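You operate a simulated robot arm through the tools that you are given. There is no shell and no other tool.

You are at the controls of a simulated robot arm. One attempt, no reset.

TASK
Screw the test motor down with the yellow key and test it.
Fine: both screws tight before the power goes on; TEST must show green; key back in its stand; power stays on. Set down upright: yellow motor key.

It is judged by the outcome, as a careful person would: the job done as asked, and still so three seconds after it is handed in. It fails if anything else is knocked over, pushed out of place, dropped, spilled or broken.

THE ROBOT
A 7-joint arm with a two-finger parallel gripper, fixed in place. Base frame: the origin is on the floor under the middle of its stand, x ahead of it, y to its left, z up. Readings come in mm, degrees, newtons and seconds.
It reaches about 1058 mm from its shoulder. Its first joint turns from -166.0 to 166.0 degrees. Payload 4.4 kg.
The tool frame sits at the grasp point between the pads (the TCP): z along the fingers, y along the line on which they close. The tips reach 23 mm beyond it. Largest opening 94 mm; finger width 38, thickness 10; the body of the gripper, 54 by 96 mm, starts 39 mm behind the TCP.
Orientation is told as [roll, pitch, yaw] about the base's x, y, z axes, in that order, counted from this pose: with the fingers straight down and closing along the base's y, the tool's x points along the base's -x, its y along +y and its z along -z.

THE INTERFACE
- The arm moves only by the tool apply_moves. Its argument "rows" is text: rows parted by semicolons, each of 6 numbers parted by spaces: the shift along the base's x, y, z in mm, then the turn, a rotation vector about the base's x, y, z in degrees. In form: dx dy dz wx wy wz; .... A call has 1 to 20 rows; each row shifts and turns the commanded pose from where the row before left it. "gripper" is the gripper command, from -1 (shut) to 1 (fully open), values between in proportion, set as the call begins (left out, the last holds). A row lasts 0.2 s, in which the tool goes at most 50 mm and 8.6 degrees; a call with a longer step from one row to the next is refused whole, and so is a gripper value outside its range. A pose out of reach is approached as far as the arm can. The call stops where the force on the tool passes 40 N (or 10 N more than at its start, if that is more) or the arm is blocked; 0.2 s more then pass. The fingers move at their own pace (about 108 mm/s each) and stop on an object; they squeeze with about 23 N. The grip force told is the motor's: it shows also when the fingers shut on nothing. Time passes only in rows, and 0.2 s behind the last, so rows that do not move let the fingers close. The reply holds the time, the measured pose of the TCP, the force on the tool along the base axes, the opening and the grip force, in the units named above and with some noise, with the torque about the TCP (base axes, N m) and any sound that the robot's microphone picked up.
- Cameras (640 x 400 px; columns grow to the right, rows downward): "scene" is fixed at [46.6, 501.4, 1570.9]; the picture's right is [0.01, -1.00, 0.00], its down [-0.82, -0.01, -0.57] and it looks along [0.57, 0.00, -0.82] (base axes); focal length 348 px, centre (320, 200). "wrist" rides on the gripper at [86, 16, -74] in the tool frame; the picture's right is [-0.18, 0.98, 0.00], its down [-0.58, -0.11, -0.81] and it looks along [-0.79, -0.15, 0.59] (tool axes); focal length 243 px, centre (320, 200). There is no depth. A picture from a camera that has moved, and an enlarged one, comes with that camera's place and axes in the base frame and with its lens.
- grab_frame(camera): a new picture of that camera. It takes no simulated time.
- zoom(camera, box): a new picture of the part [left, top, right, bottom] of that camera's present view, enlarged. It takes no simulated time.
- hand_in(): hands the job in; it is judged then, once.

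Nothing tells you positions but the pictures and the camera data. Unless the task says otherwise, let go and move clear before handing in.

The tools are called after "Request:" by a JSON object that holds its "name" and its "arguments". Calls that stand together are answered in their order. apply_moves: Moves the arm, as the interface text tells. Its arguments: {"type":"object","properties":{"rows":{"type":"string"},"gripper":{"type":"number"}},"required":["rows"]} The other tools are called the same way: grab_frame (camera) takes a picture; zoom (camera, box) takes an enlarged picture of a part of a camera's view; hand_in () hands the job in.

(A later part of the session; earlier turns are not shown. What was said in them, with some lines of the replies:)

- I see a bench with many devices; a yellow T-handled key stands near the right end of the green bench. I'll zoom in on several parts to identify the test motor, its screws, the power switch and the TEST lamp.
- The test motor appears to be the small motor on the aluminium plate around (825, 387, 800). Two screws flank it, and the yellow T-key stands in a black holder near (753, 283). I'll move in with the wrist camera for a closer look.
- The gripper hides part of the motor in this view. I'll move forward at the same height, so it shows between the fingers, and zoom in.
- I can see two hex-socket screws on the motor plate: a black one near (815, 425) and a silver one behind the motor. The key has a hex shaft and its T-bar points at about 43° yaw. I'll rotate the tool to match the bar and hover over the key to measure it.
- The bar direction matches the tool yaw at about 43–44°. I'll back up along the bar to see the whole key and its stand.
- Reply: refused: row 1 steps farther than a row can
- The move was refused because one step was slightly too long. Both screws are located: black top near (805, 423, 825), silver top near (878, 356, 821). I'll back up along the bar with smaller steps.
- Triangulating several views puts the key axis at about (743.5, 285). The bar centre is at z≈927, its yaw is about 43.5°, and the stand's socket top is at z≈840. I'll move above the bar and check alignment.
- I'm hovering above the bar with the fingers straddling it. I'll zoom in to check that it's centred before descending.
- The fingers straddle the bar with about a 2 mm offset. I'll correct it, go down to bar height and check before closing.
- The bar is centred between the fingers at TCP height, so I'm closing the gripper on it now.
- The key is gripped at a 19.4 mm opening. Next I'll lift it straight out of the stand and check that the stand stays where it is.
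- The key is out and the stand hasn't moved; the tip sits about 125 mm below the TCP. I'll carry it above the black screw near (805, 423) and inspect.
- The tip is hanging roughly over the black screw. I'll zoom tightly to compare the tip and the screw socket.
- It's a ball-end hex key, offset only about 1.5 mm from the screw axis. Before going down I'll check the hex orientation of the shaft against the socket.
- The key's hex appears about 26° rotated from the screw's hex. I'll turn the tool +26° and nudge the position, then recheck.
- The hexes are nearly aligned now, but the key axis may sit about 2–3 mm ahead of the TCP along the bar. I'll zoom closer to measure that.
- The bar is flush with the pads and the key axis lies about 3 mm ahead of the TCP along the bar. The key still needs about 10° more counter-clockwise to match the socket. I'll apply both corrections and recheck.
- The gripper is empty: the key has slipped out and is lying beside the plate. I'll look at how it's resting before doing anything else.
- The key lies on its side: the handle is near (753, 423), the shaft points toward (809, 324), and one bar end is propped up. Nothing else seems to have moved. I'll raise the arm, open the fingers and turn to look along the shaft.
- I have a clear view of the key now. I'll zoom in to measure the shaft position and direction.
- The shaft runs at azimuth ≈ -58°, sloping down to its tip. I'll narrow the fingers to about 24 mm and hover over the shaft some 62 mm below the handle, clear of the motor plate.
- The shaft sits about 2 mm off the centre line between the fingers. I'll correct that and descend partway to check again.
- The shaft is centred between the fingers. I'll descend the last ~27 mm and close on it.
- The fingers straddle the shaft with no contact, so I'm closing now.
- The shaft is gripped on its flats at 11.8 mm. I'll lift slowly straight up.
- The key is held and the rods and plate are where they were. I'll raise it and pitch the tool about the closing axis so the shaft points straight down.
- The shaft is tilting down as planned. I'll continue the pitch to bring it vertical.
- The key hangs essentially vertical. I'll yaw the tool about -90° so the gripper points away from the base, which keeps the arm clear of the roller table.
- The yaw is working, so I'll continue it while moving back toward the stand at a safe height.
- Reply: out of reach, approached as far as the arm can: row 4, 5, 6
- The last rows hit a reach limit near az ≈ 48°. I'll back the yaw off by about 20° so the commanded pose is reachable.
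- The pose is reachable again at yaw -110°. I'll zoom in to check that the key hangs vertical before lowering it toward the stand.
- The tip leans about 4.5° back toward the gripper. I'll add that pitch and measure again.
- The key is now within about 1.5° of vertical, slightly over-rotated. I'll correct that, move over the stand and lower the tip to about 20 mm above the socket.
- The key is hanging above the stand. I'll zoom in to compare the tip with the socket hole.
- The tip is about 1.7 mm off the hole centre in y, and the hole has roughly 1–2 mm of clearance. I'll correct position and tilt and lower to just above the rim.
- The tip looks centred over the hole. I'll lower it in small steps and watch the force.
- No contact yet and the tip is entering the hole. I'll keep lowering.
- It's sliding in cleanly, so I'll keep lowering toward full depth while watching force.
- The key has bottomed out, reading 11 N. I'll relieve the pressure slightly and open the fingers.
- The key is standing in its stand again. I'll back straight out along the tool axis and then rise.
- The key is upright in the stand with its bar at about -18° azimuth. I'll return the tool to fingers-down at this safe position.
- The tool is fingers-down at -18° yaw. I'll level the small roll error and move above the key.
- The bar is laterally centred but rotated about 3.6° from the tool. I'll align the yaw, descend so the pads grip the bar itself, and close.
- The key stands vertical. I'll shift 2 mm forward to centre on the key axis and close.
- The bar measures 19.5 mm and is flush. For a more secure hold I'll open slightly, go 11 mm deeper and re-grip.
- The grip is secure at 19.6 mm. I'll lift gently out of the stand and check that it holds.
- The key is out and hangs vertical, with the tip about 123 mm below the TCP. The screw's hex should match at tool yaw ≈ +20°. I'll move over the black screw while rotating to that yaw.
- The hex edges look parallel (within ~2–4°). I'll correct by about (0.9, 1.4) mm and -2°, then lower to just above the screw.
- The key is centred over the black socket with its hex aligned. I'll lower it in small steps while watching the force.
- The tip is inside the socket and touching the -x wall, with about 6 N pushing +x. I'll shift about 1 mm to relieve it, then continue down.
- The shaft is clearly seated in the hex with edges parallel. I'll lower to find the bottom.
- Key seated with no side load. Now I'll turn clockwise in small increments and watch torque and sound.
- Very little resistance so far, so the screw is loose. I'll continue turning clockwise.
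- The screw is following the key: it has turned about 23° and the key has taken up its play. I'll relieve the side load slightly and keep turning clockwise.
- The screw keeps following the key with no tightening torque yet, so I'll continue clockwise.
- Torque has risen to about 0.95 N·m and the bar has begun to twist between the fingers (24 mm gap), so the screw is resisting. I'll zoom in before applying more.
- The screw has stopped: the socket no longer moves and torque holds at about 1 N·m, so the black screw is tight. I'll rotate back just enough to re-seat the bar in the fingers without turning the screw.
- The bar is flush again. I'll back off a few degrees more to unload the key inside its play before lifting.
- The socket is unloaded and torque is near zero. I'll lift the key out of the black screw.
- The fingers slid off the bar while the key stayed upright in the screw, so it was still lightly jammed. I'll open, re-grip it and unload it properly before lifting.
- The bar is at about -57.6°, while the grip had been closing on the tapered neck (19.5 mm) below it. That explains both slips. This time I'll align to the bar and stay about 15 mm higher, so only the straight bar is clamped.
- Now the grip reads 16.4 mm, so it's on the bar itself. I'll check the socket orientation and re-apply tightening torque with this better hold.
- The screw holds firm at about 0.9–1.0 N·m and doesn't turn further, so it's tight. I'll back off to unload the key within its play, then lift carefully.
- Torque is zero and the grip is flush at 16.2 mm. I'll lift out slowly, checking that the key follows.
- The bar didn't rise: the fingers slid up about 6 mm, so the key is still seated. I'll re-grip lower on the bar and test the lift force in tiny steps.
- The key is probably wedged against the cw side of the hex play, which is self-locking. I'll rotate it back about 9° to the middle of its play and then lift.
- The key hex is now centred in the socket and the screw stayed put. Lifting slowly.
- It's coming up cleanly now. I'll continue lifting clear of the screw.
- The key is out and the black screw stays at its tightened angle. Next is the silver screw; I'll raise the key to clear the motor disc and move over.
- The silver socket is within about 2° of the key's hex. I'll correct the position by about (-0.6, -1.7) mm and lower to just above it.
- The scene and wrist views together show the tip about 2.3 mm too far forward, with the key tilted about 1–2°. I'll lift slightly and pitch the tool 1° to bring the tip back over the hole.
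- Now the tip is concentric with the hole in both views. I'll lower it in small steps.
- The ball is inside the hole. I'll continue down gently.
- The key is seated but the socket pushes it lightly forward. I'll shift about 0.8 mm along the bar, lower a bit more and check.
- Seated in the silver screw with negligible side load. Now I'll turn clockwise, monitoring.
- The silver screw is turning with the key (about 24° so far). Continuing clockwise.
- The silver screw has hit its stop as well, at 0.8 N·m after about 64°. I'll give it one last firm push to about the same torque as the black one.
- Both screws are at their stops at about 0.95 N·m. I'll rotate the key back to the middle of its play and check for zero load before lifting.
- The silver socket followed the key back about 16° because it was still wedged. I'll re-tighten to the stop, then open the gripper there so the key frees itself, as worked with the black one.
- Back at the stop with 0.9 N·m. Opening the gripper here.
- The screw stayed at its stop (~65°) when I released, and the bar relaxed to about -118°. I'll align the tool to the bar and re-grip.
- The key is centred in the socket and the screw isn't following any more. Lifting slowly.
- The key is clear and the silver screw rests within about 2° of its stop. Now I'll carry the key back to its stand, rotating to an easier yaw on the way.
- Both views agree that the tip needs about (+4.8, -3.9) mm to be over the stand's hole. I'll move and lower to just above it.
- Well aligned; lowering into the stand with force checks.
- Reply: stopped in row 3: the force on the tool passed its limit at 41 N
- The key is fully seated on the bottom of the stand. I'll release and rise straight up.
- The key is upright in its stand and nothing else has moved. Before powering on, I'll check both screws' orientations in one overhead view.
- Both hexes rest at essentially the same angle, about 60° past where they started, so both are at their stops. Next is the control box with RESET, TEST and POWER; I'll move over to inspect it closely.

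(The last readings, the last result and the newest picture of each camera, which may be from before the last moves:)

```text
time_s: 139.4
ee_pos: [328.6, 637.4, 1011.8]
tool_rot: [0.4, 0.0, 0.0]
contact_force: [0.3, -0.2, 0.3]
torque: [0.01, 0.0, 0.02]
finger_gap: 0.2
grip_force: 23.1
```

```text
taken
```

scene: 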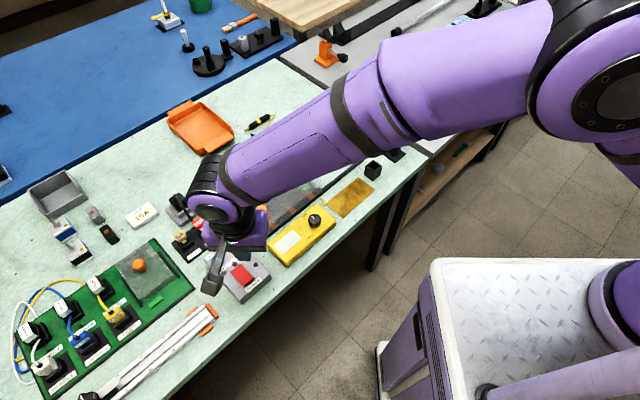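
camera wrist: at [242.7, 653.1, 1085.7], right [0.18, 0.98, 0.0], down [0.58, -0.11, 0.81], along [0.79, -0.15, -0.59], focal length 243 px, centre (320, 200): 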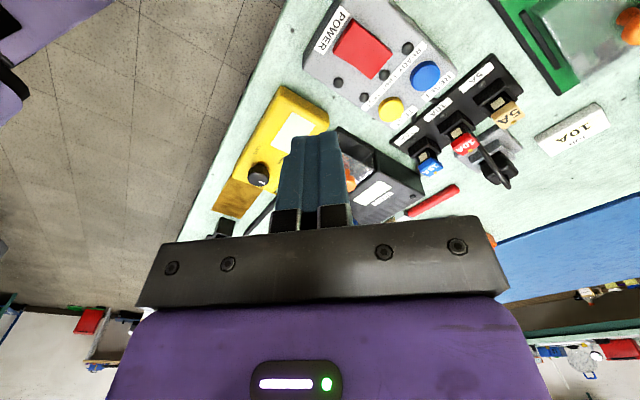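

Request:
{"name": "zoom", "arguments": {"camera": "wrist", "box": [290, 0, 470, 140]}}

Request:
{"name": "zoom", "arguments": {"camera": "wrist", "box": [310, 10, 410, 90]}}

```text
2.86 times, centred on (380, 70) of wrist
camera zoom: at [242.7, 653.1, 1085.7], right [0.18, 0.98, 0.0], down [0.58, -0.11, 0.81], along [0.79, -0.15, -0.59], focal length 693 px, centre (149, 571)
```

zoom: 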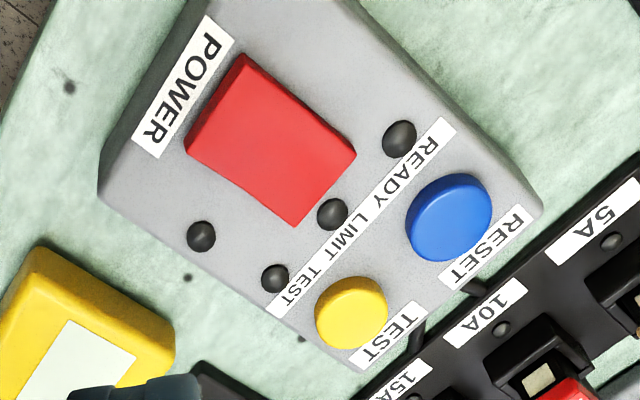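

```text
5.00 times, centred on (360, 50) of wrist
camera zoom: at [242.7, 653.1, 1085.7], right [0.18, 0.98, 0.0], down [0.58, -0.11, 0.81], along [0.79, -0.15, -0.59], focal length 1213 px, centre (120, 950)
```

zoom: 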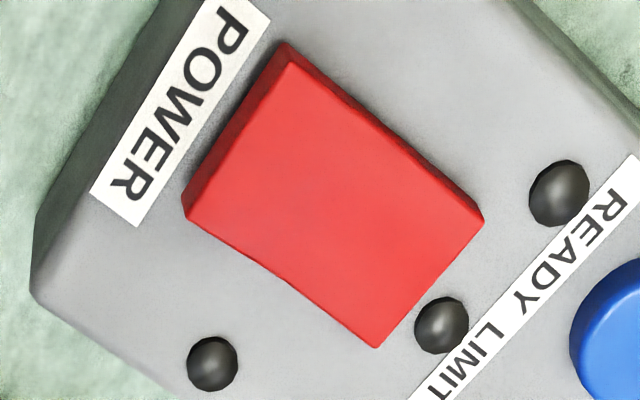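

I can see the red POWER rocker, the lamps (all dark) and the buttons. I'll move the arm aside to get an unobstructed scene view of the rocker's tilt.

Request:
{"name": "apply_moves", "arguments": {"rows": "40 -20 0 0 0 0;40 -20 0 0 0 0;40 -20 0 0 0 0;30 -20 0 0 0 0"}}

Request:
{"name": "zoom", "arguments": {"camera": "scene", "box": [200, 230, 280, 300]}}

Request:
{"name": "zoom", "arguments": {"camera": "scene", "box": [228, 255, 258, 290]}}

Request:
{"name": "grab_frame", "arguments": {"camera": "wrist"}}

```text
time_s: 140.4
ee_pos: [476.4, 556.2, 1009.3]
tool_rot: [0.3, -0.1, 0.0]
contact_force: [-1.1, 0.4, -0.7]
torque: [-0.03, -0.07, -0.01]
finger_gap: 0.0
grip_force: 22.7
```

```text
5.71 times, centred on (240, 265) of scene
camera zoom: at [46.6, 501.4, 1570.9], right [0.01, -1.0, 0.0], down [-0.82, -0.01, -0.57], along [0.57, 0.0, -0.82], focal length 1989 px, centre (777, -171)
```

zoom: 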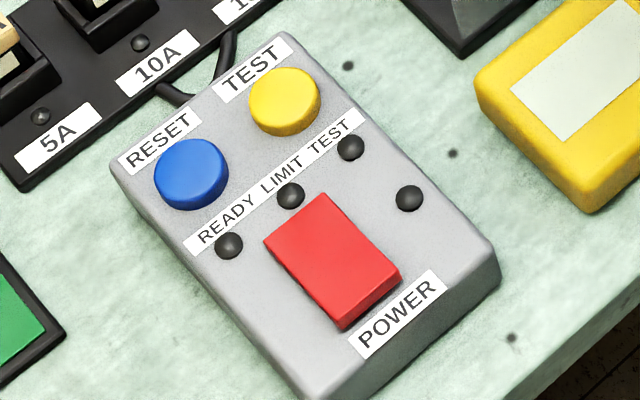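

```text
11.43 times, centred on (243, 272) of scene
camera zoom: at [46.6, 501.4, 1570.9], right [0.01, -1.0, 0.0], down [-0.82, -0.01, -0.57], along [0.57, 0.0, -0.82], focal length 3978 px, centre (1200, -629)
```

zoom: 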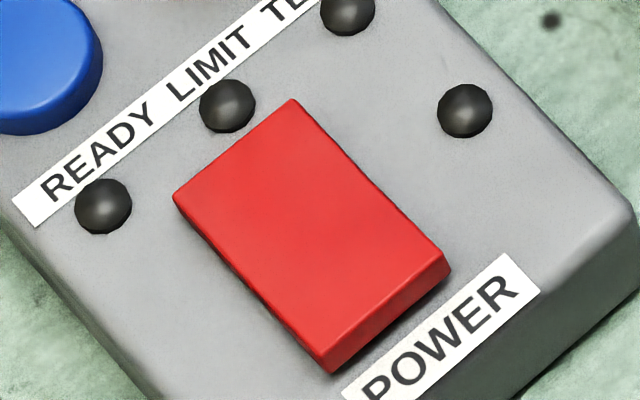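

```text
taken
camera wrist: at [390.4, 573.1, 1082.3], right [0.18, 0.98, 0.0], down [0.58, -0.11, 0.81], along [0.79, -0.14, -0.59], focal length 243 px, centre (320, 200)
```

wrist: 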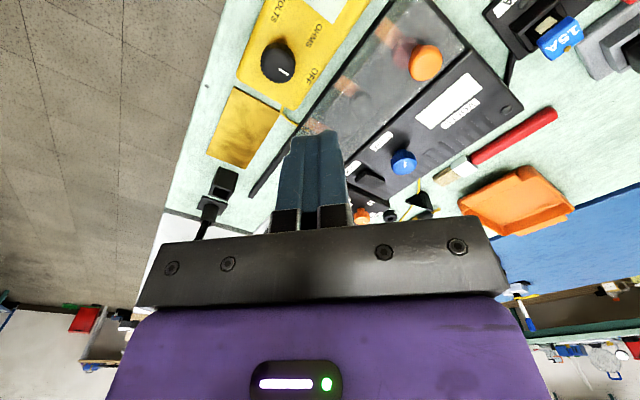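

The rocker's POWER-label end is raised and the lamp end is down, so pressing the POWER end at about (336, 666, 842) should switch it on. I'll hover the closed fingertips above that end.

Request:
{"name": "apply_moves", "arguments": {"rows": "-24 18.5 0 0 0 -7.3;-24 18.5 0 0 0 -7.3;-23 18.5 0 0 0 -7.3;-23 18.5 0 0 0 -7.3;-23 18 0 0 0 -7.3;-23 18 0 0 0 -7;0 0 -35 0 0 0;0 0 -35 0 0 0;0 0 -30 0 0 0;0 0 0 0 0 0"}}

Request:
{"name": "grab_frame", "arguments": {"camera": "wrist"}}

Request:
{"name": "zoom", "arguments": {"camera": "wrist", "box": [240, 20, 400, 180]}}

Request:
{"name": "zoom", "arguments": {"camera": "scene", "box": [190, 210, 290, 310]}}

```text
time_s: 142.6
ee_pos: [337.0, 666.6, 910.5]
tool_rot: [0.3, 0.0, -43.6]
contact_force: [0.2, 0.4, -0.4]
torque: [0.0, -0.01, -0.04]
finger_gap: 0.1
grip_force: 22.7
```

```text
taken
camera wrist: at [285.9, 738.0, 983.0], right [0.81, 0.59, 0.0], down [0.34, -0.48, 0.81], along [0.47, -0.65, -0.59], focal length 243 px, centre (320, 200)
```

wrist: 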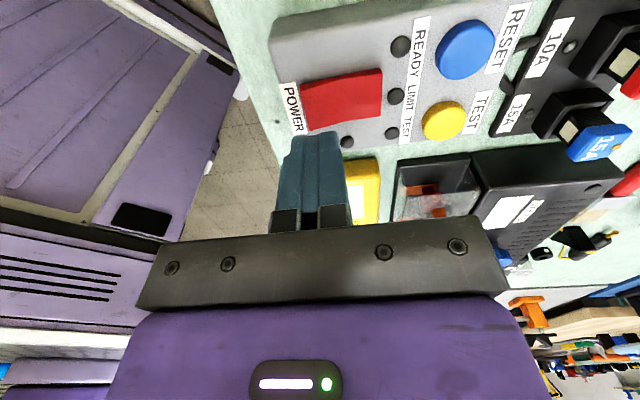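

```text
2.50 times, centred on (320, 100) of wrist
camera zoom: at [285.9, 738.0, 983.0], right [0.81, 0.59, 0.0], down [0.34, -0.48, 0.81], along [0.47, -0.65, -0.59], focal length 606 px, centre (320, 450)
```

zoom: 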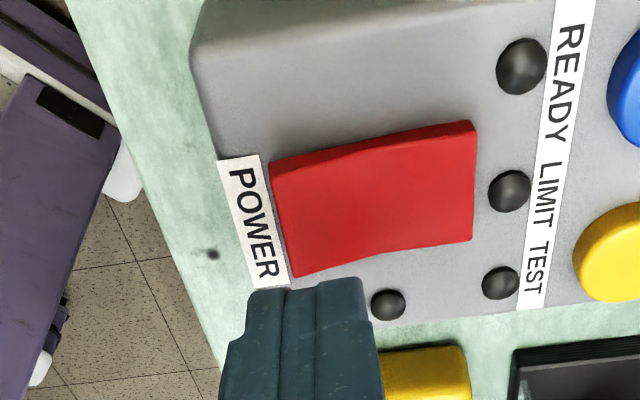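

```text
4.00 times, centred on (240, 260) of scene
camera zoom: at [46.6, 501.4, 1570.9], right [0.01, -1.0, 0.0], down [-0.82, -0.01, -0.57], along [0.57, 0.0, -0.82], focal length 1392 px, centre (640, -40)
```

zoom: 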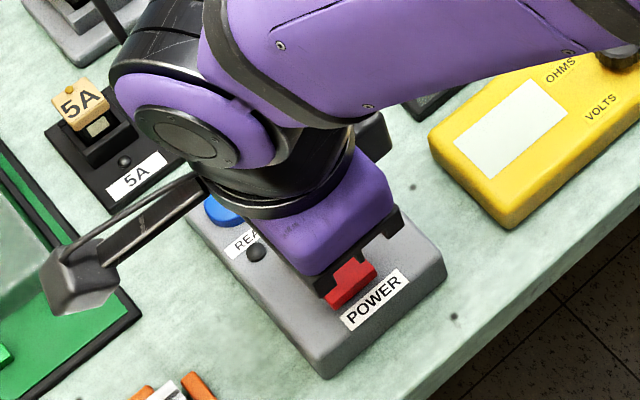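

Aligned with the rocker's POWER end (edge mid about (331, 658.5, 843)). I'll shift slightly toward that end and descend to just above it.

Request:
{"name": "apply_moves", "arguments": {"rows": "-0.8 -2.6 -10 0 0 0;0 0 -12 0 0 0;0 0 -10 0 0 0;0 0 -6 0 0 0;0 0 0 0 0 0"}}

Request:
{"name": "grab_frame", "arguments": {"camera": "wrist"}}

Request:
{"name": "zoom", "arguments": {"camera": "wrist", "box": [240, 60, 400, 220]}}

```text
time_s: 143.8
ee_pos: [336.6, 663.7, 872.5]
tool_rot: [0.2, 0.0, -43.6]
contact_force: [-0.1, -1.2, -0.7]
torque: [0.0, 0.0, 0.02]
finger_gap: 0.0
grip_force: 23.4
```

```text
taken
camera wrist: at [285.6, 735.5, 945.4], right [0.81, 0.59, 0.0], down [0.34, -0.48, 0.81], along [0.47, -0.65, -0.59], focal length 243 px, centre (320, 200)
```

wrist: 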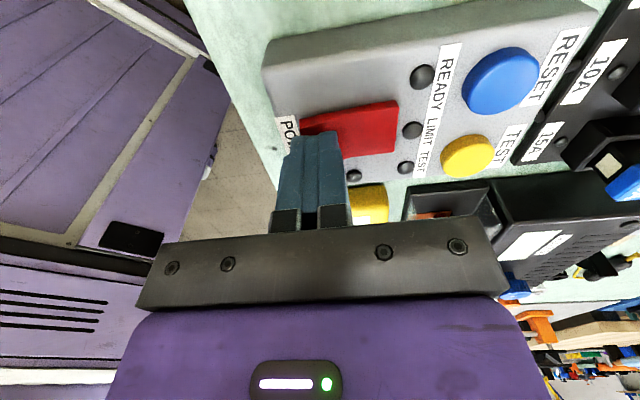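

```text
2.50 times, centred on (320, 140) of wrist
camera zoom: at [285.6, 735.5, 945.4], right [0.81, 0.59, 0.0], down [0.34, -0.48, 0.81], along [0.47, -0.65, -0.59], focal length 606 px, centre (320, 350)
```

zoom: 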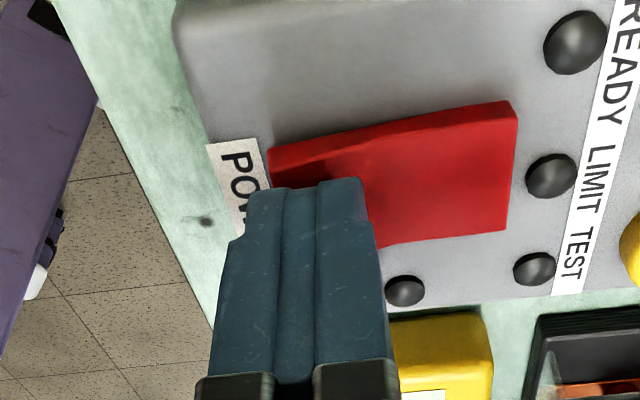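

The fingertips are just above the raised end. Pressing down in small steps.

Request:
{"name": "apply_moves", "arguments": {"rows": "0 0 -2 0 0 0;0 0 -2 0 0 0"}}

Request:
{"name": "apply_moves", "arguments": {"rows": "0 0 -1.5 0 0 0;0 0 -1.5 0 0 0"}}

Request:
{"name": "apply_moves", "arguments": {"rows": "0 0 -1.5 0 0 0;0 0 -1.5 0 0 0"}}

Request:
{"name": "zoom", "arguments": {"camera": "wrist", "box": [240, 60, 400, 220]}}

```text
time_s: 144.4
ee_pos: [337.1, 664.1, 868.4]
tool_rot: [0.2, -0.2, -43.6]
contact_force: [0.0, -0.4, 1.0]
torque: [-0.01, -0.02, 0.01]
finger_gap: 0.1
grip_force: 22.4
```

```text
time_s: 145.0
ee_pos: [337.2, 663.7, 865.8]
tool_rot: [0.3, 0.0, -43.6]
contact_force: [1.1, -2.3, 10.9]
torque: [-0.07, -0.22, -0.07]
finger_gap: 0.0
grip_force: 22.4
```

```text
time_s: 145.6
ee_pos: [337.5, 664.8, 866.3]
tool_rot: [0.4, 0.0, -43.6]
contact_force: [-1.8, -11.9, 13.9]
torque: [-0.31, -0.17, -0.19]
finger_gap: 0.0
grip_force: 23.1
stopped in row 2: the force on the tool passed its limit at 43 N (the readings are from after the stop); the commanded pose is now the measured one
```

```text
2.50 times, centred on (320, 140) of wrist
camera zoom: at [286.2, 736.2, 940.3], right [0.81, 0.58, 0.01], down [0.34, -0.49, 0.8], along [0.47, -0.65, -0.59], focal length 606 px, centre (320, 350)
```

zoom: 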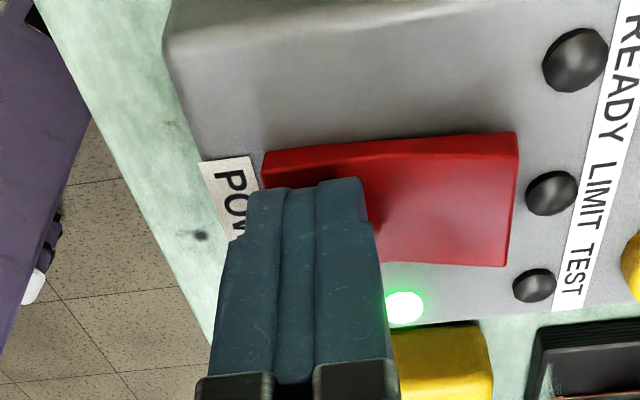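

The lamp next to POWER lit green, so the power is on. I'll lift off straight up and check the box.

Request:
{"name": "apply_moves", "arguments": {"rows": "0 0 4 0 0 0;0 0 10 0 0 0;0 0 20 0 0 0;0 0 20 0 0 0;0 0 20 0 0 0;0 0 0 0 0 0"}}

Request:
{"name": "grab_frame", "arguments": {"camera": "wrist"}}

Request:
{"name": "zoom", "arguments": {"camera": "wrist", "box": [240, 0, 520, 180]}}

```text
time_s: 147.0
ee_pos: [337.3, 665.7, 938.5]
tool_rot: [0.4, 0.2, -43.7]
contact_force: [0.6, -0.2, -0.4]
torque: [0.0, 0.0, -0.03]
finger_gap: 0.1
grip_force: 22.8
```

```text
taken
camera wrist: at [286.7, 736.5, 1012.0], right [0.81, 0.59, 0.01], down [0.34, -0.48, 0.8], along [0.47, -0.65, -0.59], focal length 243 px, centre (320, 200)
```

wrist: 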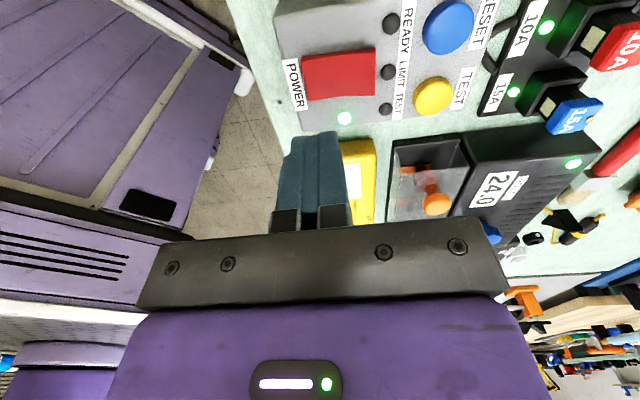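

```text
2.22 times, centred on (380, 90) of wrist
camera zoom: at [286.7, 736.5, 1012.0], right [0.81, 0.59, 0.01], down [0.34, -0.48, 0.8], along [0.47, -0.65, -0.59], focal length 539 px, centre (187, 444)
```

zoom: 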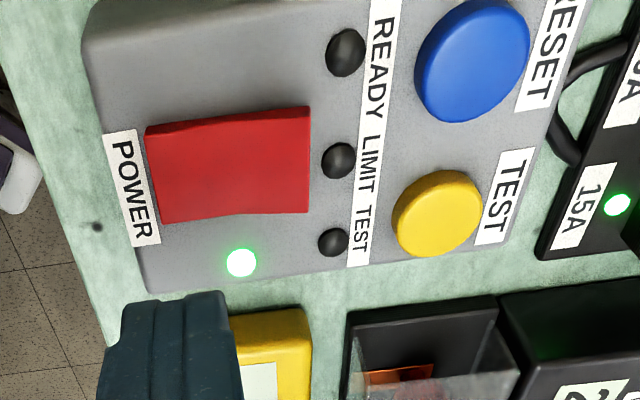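

Power is on: the supply shows 24.0 and lamps are lit. I'll look at the overall scene before pressing TEST.

Request:
{"name": "grab_frame", "arguments": {"camera": "scene"}}

Request:
{"name": "zoom", "arguments": {"camera": "scene", "box": [200, 90, 420, 240]}}

Request:
{"name": "zoom", "arguments": {"camera": "scene", "box": [0, 170, 220, 400]}}

```text
taken
```

scene: 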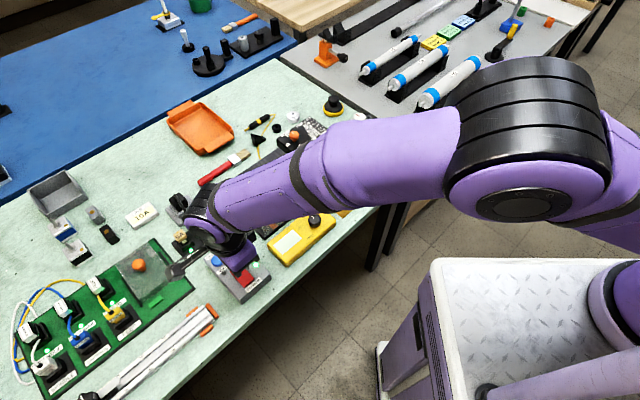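

```text
2.67 times, centred on (310, 165) of scene
camera zoom: at [46.6, 501.4, 1570.9], right [0.01, -1.0, 0.0], down [-0.82, -0.01, -0.57], along [0.57, 0.0, -0.82], focal length 928 px, centre (347, 293)
```

zoom: 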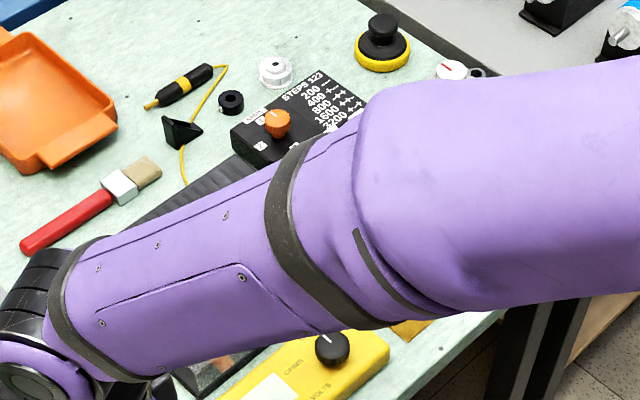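

```text
1.74 times, centred on (110, 285) of scene
camera zoom: at [46.6, 501.4, 1570.9], right [0.01, -1.0, 0.0], down [-0.82, -0.01, -0.57], along [0.57, 0.0, -0.82], focal length 605 px, centre (685, 52)
```

zoom: 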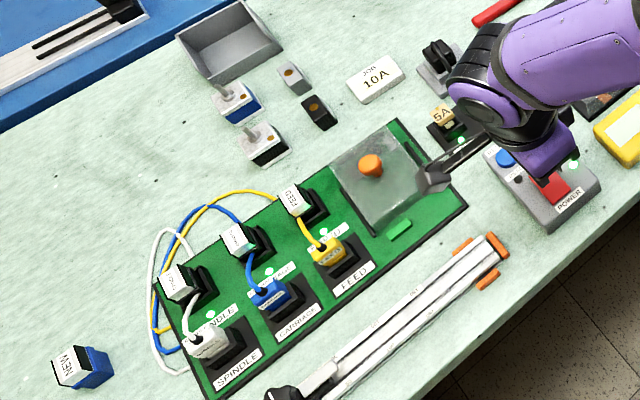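

Everything looks normal. The TEST button is at about (413, 705, 844); I'll move above it.

Request:
{"name": "apply_moves", "arguments": {"rows": "37.6 19.8 0 0 0 0;37.6 19.7 0 0 0 0;0 0 -20 0 0 0;0 0 -20 0 0 0;0 0 -15 0 0 0;0 0 0 0 0 0"}}

Request:
{"name": "grab_frame", "arguments": {"camera": "wrist"}}

Request:
{"name": "zoom", "arguments": {"camera": "wrist", "box": [240, 50, 400, 210]}}

```text
time_s: 148.4
ee_pos: [412.8, 705.0, 885.0]
tool_rot: [0.6, 0.2, -43.7]
contact_force: [0.4, 0.4, 1.1]
torque: [0.01, -0.02, -0.03]
finger_gap: 0.0
grip_force: 23.3
```

```text
taken
camera wrist: at [361.6, 776.5, 958.4], right [0.81, 0.59, 0.01], down [0.34, -0.49, 0.8], along [0.47, -0.65, -0.59], focal length 243 px, centre (320, 200)
```

wrist: 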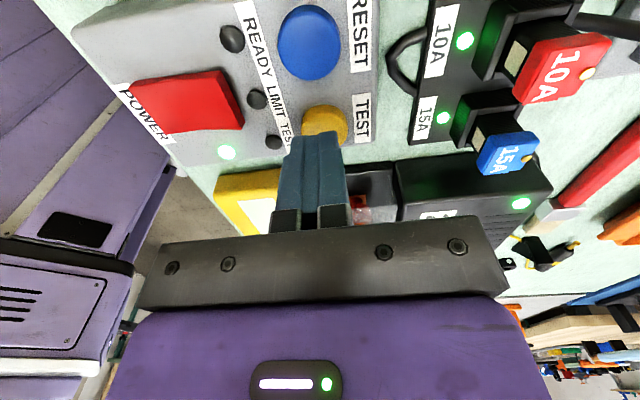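

```text
2.50 times, centred on (320, 130) of wrist
camera zoom: at [361.6, 776.5, 958.4], right [0.81, 0.59, 0.01], down [0.34, -0.49, 0.8], along [0.47, -0.65, -0.59], focal length 606 px, centre (320, 375)
```

zoom: 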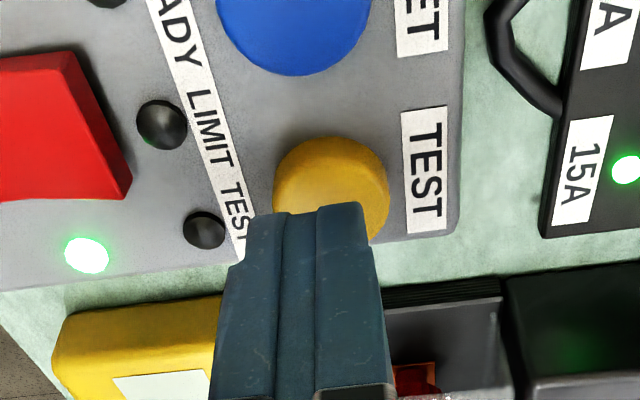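

The tip is within 3 mm of the TEST button's centre. I'll adjust and press it gently.

Request:
{"name": "apply_moves", "arguments": {"rows": "1.1 2.7 -6 0 0 0;0 0 -6 0 0 0"}}

Request:
{"name": "apply_moves", "arguments": {"rows": "0 0 -2 0 0 0;0 0 -2 0 0 0"}}

Request:
{"name": "apply_moves", "arguments": {"rows": "0 0 -1.5 0 0 0;0 0 -1.5 0 0 0"}}

Request:
{"name": "zoom", "arguments": {"camera": "wrist", "box": [200, 20, 400, 220]}}

```text
time_s: 149.0
ee_pos: [413.5, 707.1, 872.7]
tool_rot: [0.5, 0.1, -43.6]
contact_force: [0.2, 0.0, 0.0]
torque: [-0.02, 0.03, 0.0]
finger_gap: 0.1
grip_force: 23.4
```

```text
time_s: 149.6
ee_pos: [414.3, 707.9, 868.2]
tool_rot: [0.4, 0.0, -43.5]
contact_force: [-0.1, -0.8, -0.1]
torque: [0.0, -0.02, 0.0]
finger_gap: 0.1
grip_force: 23.0
```

```text
time_s: 150.2
ee_pos: [415.3, 708.2, 864.8]
tool_rot: [0.5, 0.1, -43.4]
contact_force: [-0.2, -0.4, 1.0]
torque: [-0.01, 0.01, 0.02]
finger_gap: 0.0
grip_force: 22.7
```

```text
2.00 times, centred on (300, 120) of wrist
camera zoom: at [362.6, 778.9, 939.4], right [0.81, 0.59, 0.01], down [0.34, -0.49, 0.8], along [0.47, -0.65, -0.59], focal length 485 px, centre (360, 360)
```

zoom: 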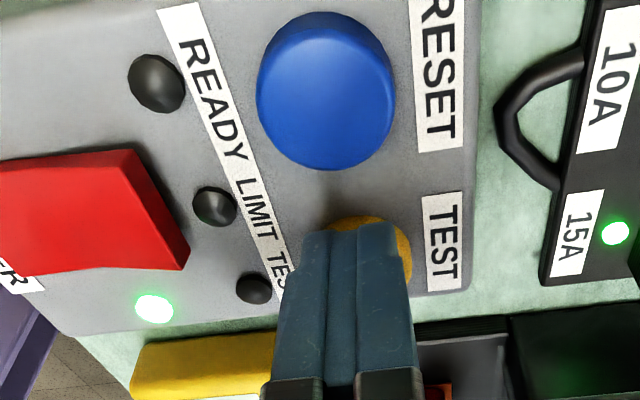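

Request:
{"name": "apply_moves", "arguments": {"rows": "0 0 -1.5 0 0 0;0 0 -1.5 0 0 0"}}

Request:
{"name": "zoom", "arguments": {"camera": "wrist", "box": [200, 20, 400, 220]}}

```text
time_s: 150.8
ee_pos: [413.6, 707.5, 862.9]
tool_rot: [0.5, 0.1, -43.6]
contact_force: [1.0, 0.0, 2.0]
torque: [-0.08, -0.02, 0.0]
finger_gap: 0.1
grip_force: 22.7
heard: click
```

```text
2.00 times, centred on (300, 120) of wrist
camera zoom: at [362.8, 778.8, 936.7], right [0.81, 0.59, 0.01], down [0.34, -0.49, 0.8], along [0.47, -0.65, -0.59], focal length 485 px, centre (360, 360)
```

zoom: 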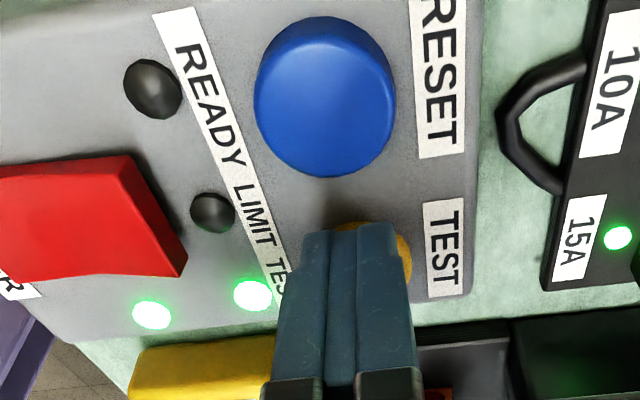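

I heard a click and the TEST lamp is green. I'll lift off and check that it stays.

Request:
{"name": "apply_moves", "arguments": {"rows": "0 0 4 0 0 0;0 0 10 0 0 0;0 0 20 0 0 0;0 0 25 0 0 0;0 0 25 0 0 0;0 0 0 0 0 0"}}

Request:
{"name": "grab_frame", "arguments": {"camera": "wrist"}}

Request:
{"name": "zoom", "arguments": {"camera": "wrist", "box": [160, 0, 440, 180]}}

```text
time_s: 152.2
ee_pos: [413.6, 707.6, 945.0]
tool_rot: [0.4, 0.1, -43.7]
contact_force: [-0.3, 1.2, -0.6]
torque: [0.01, 0.03, 0.02]
finger_gap: 0.1
grip_force: 23.4
```

```text
taken
camera wrist: at [362.3, 779.1, 1019.8], right [0.81, 0.59, 0.01], down [0.34, -0.49, 0.8], along [0.47, -0.65, -0.59], focal length 243 px, centre (320, 200)
```

wrist: 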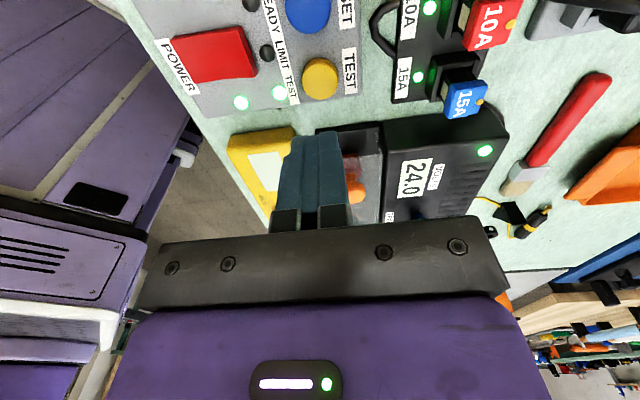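

```text
2.22 times, centred on (300, 90) of wrist
camera zoom: at [362.3, 779.1, 1019.8], right [0.81, 0.59, 0.01], down [0.34, -0.49, 0.8], along [0.47, -0.65, -0.59], focal length 539 px, centre (364, 444)
```

zoom: 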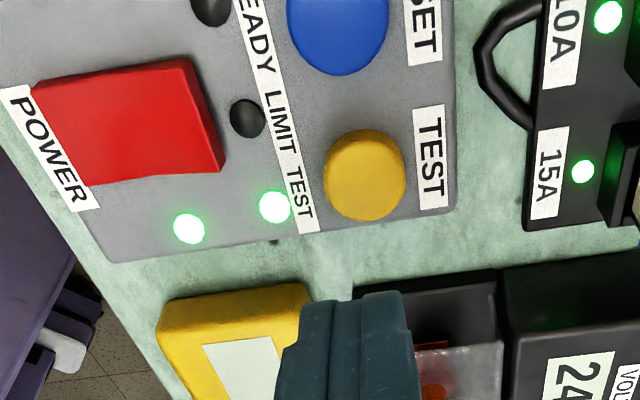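

TEST is green and POWER is on. I'll move the arm well clear to its starting area and inspect everything a last time.

Request:
{"name": "apply_moves", "arguments": {"rows": "0 0 40 0 0 0;-12 -35 18 0 0 4.4;-12 -35 18 0 0 4.4;-12 -35 18 0 0 4.4;-12 -35 18 0 0 4.4;-12 -35 18 0 0 4.4;-12 -35 18 0 0 4.4;-12 -35 18 0 0 4.4;-12 -35 18 0 0 4.4;-12 -35 18 0 0 4.4;-15 -35 0 0 0 4.4;0 0 0 0 0 0"}}

Request:
{"name": "grab_frame", "arguments": {"camera": "scene"}}

Request:
{"name": "zoom", "arguments": {"camera": "scene", "box": [190, 200, 290, 310]}}

Request:
{"name": "zoom", "arguments": {"camera": "scene", "box": [260, 80, 420, 180]}}

```text
time_s: 154.8
ee_pos: [290.5, 359.1, 1150.9]
tool_rot: [0.5, 0.1, 0.6]
contact_force: [0.5, -0.8, 1.0]
torque: [0.0, -0.02, 0.01]
finger_gap: 0.1
grip_force: 23.1
```

```text
taken
```

scene: 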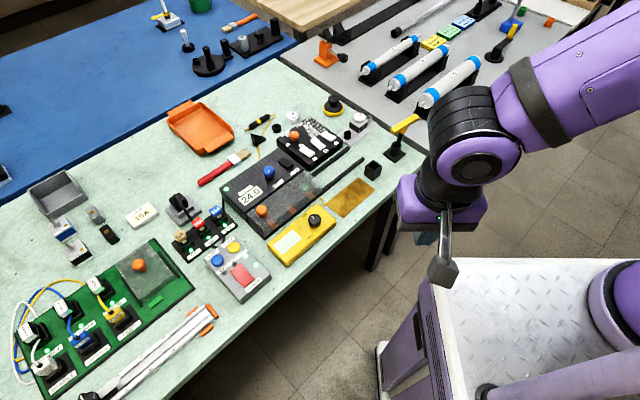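

```text
3.64 times, centred on (240, 255) of scene
camera zoom: at [46.6, 501.4, 1570.9], right [0.01, -1.0, 0.0], down [-0.82, -0.01, -0.57], along [0.57, 0.0, -0.82], focal length 1266 px, centre (611, 0)
```

zoom: 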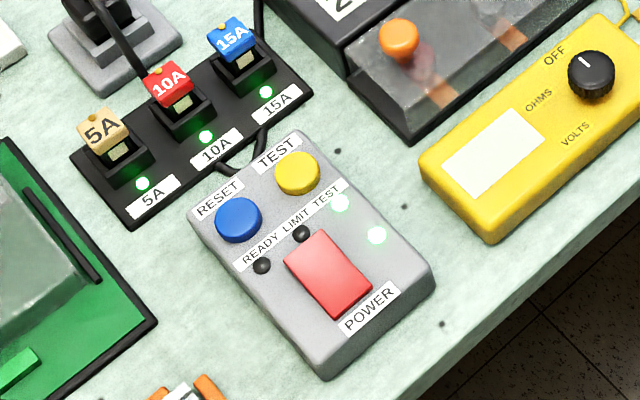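

```text
4.00 times, centred on (340, 130) of scene
camera zoom: at [46.6, 501.4, 1570.9], right [0.01, -1.0, 0.0], down [-0.82, -0.01, -0.57], along [0.57, 0.0, -0.82], focal length 1392 px, centre (240, 480)
```

zoom: 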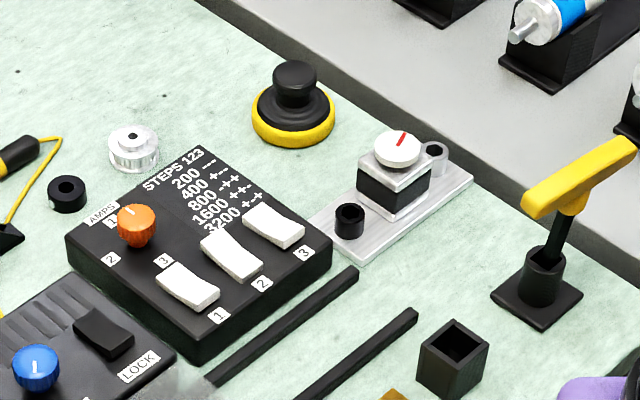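

TEST and POWER are both green, the motor disc has turned, the key is upright in its stand, and nothing else is displaced. I'll wait a couple of seconds to confirm it's stable.

Request:
{"name": "apply_moves", "arguments": {"rows": "0 0 0 0 0 0;0 0 0 0 0 0;0 0 0 0 0 0;0 0 0 0 0 0;0 0 0 0 0 0;0 0 0 0 0 0;0 0 0 0 0 0;0 0 0 0 0 0;0 0 0 0 0 0;0 0 0 0 0 0;0 0 0 0 0 0;0 0 0 0 0 0;0 0 0 0 0 0;0 0 0 0 0 0;0 0 0 0 0 0"}}

Request:
{"name": "zoom", "arguments": {"camera": "scene", "box": [190, 200, 290, 310]}}

Request:
{"name": "zoom", "arguments": {"camera": "scene", "box": [330, 90, 430, 170]}}

```text
time_s: 158.0
ee_pos: [289.8, 358.8, 1151.9]
tool_rot: [0.6, 0.1, 0.4]
contact_force: [0.3, 0.0, 0.8]
torque: [0.01, 0.02, -0.02]
finger_gap: 0.1
grip_force: 22.4
```

```text
3.64 times, centred on (240, 255) of scene
camera zoom: at [46.6, 501.4, 1570.9], right [0.01, -1.0, 0.0], down [-0.82, -0.01, -0.57], along [0.57, 0.0, -0.82], focal length 1266 px, centre (611, 0)
```

zoom: 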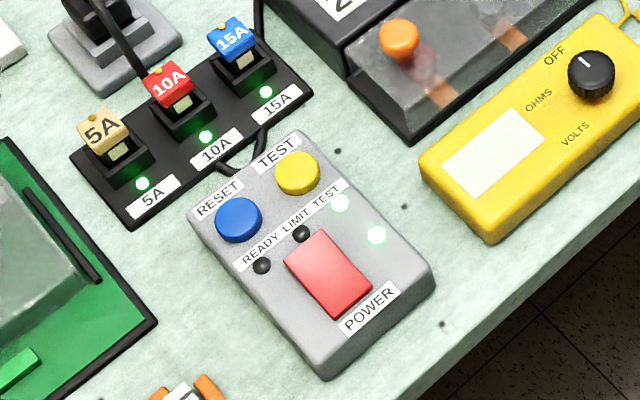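

```text
5.00 times, centred on (380, 130) of scene
camera zoom: at [46.6, 501.4, 1570.9], right [0.01, -1.0, 0.0], down [-0.82, -0.01, -0.57], along [0.57, 0.0, -0.82], focal length 1740 px, centre (20, 550)
```

zoom: 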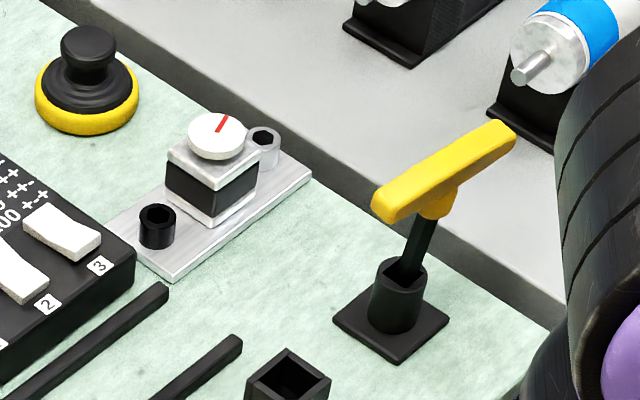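

All of it has stayed put for three seconds: both screws were tightened before power-on, POWER is still on, TEST shows green, the key is upright in its stand, and the arm is clear. Handing in.

Request:
{"name": "hand_in", "arguments": {}}

```text
The job is handed in.
```

The test motor is screwed down and tested. TEST shows green, the power is still on, and the yellow key is standing upright in its stand. I have no verdict yet; I only know the job was handed in.

- **Screws:** I turned both clockwise until they hit a hard stop at about 0.9–1.0 N·m, before switching the power on. That stop, and where they rested afterwards, is my only evidence that they are tight. The silver one was dragged back about 16° while I was freeing the key, so I tightened it again. An overhead look before power-on showed both still about 60° past where they started.
- **Dropped key:** The key slipped out of the gripper once early on, while I was lining it up over the black screw, and fell onto the bench beside the motor plate. I picked it up, stood it back in its stand and gripped it again. The rods, motor plate and switches it landed near had not moved.
- **Test:** Pressing TEST gave a click and the lamp went green. The red mark on the motor disc has turned, so the motor ran. READY and LIMIT stayed dark, and I did not touch RESET.
- **End state:** After moving the arm clear I waited about three seconds, and nothing changed or looked out of place.
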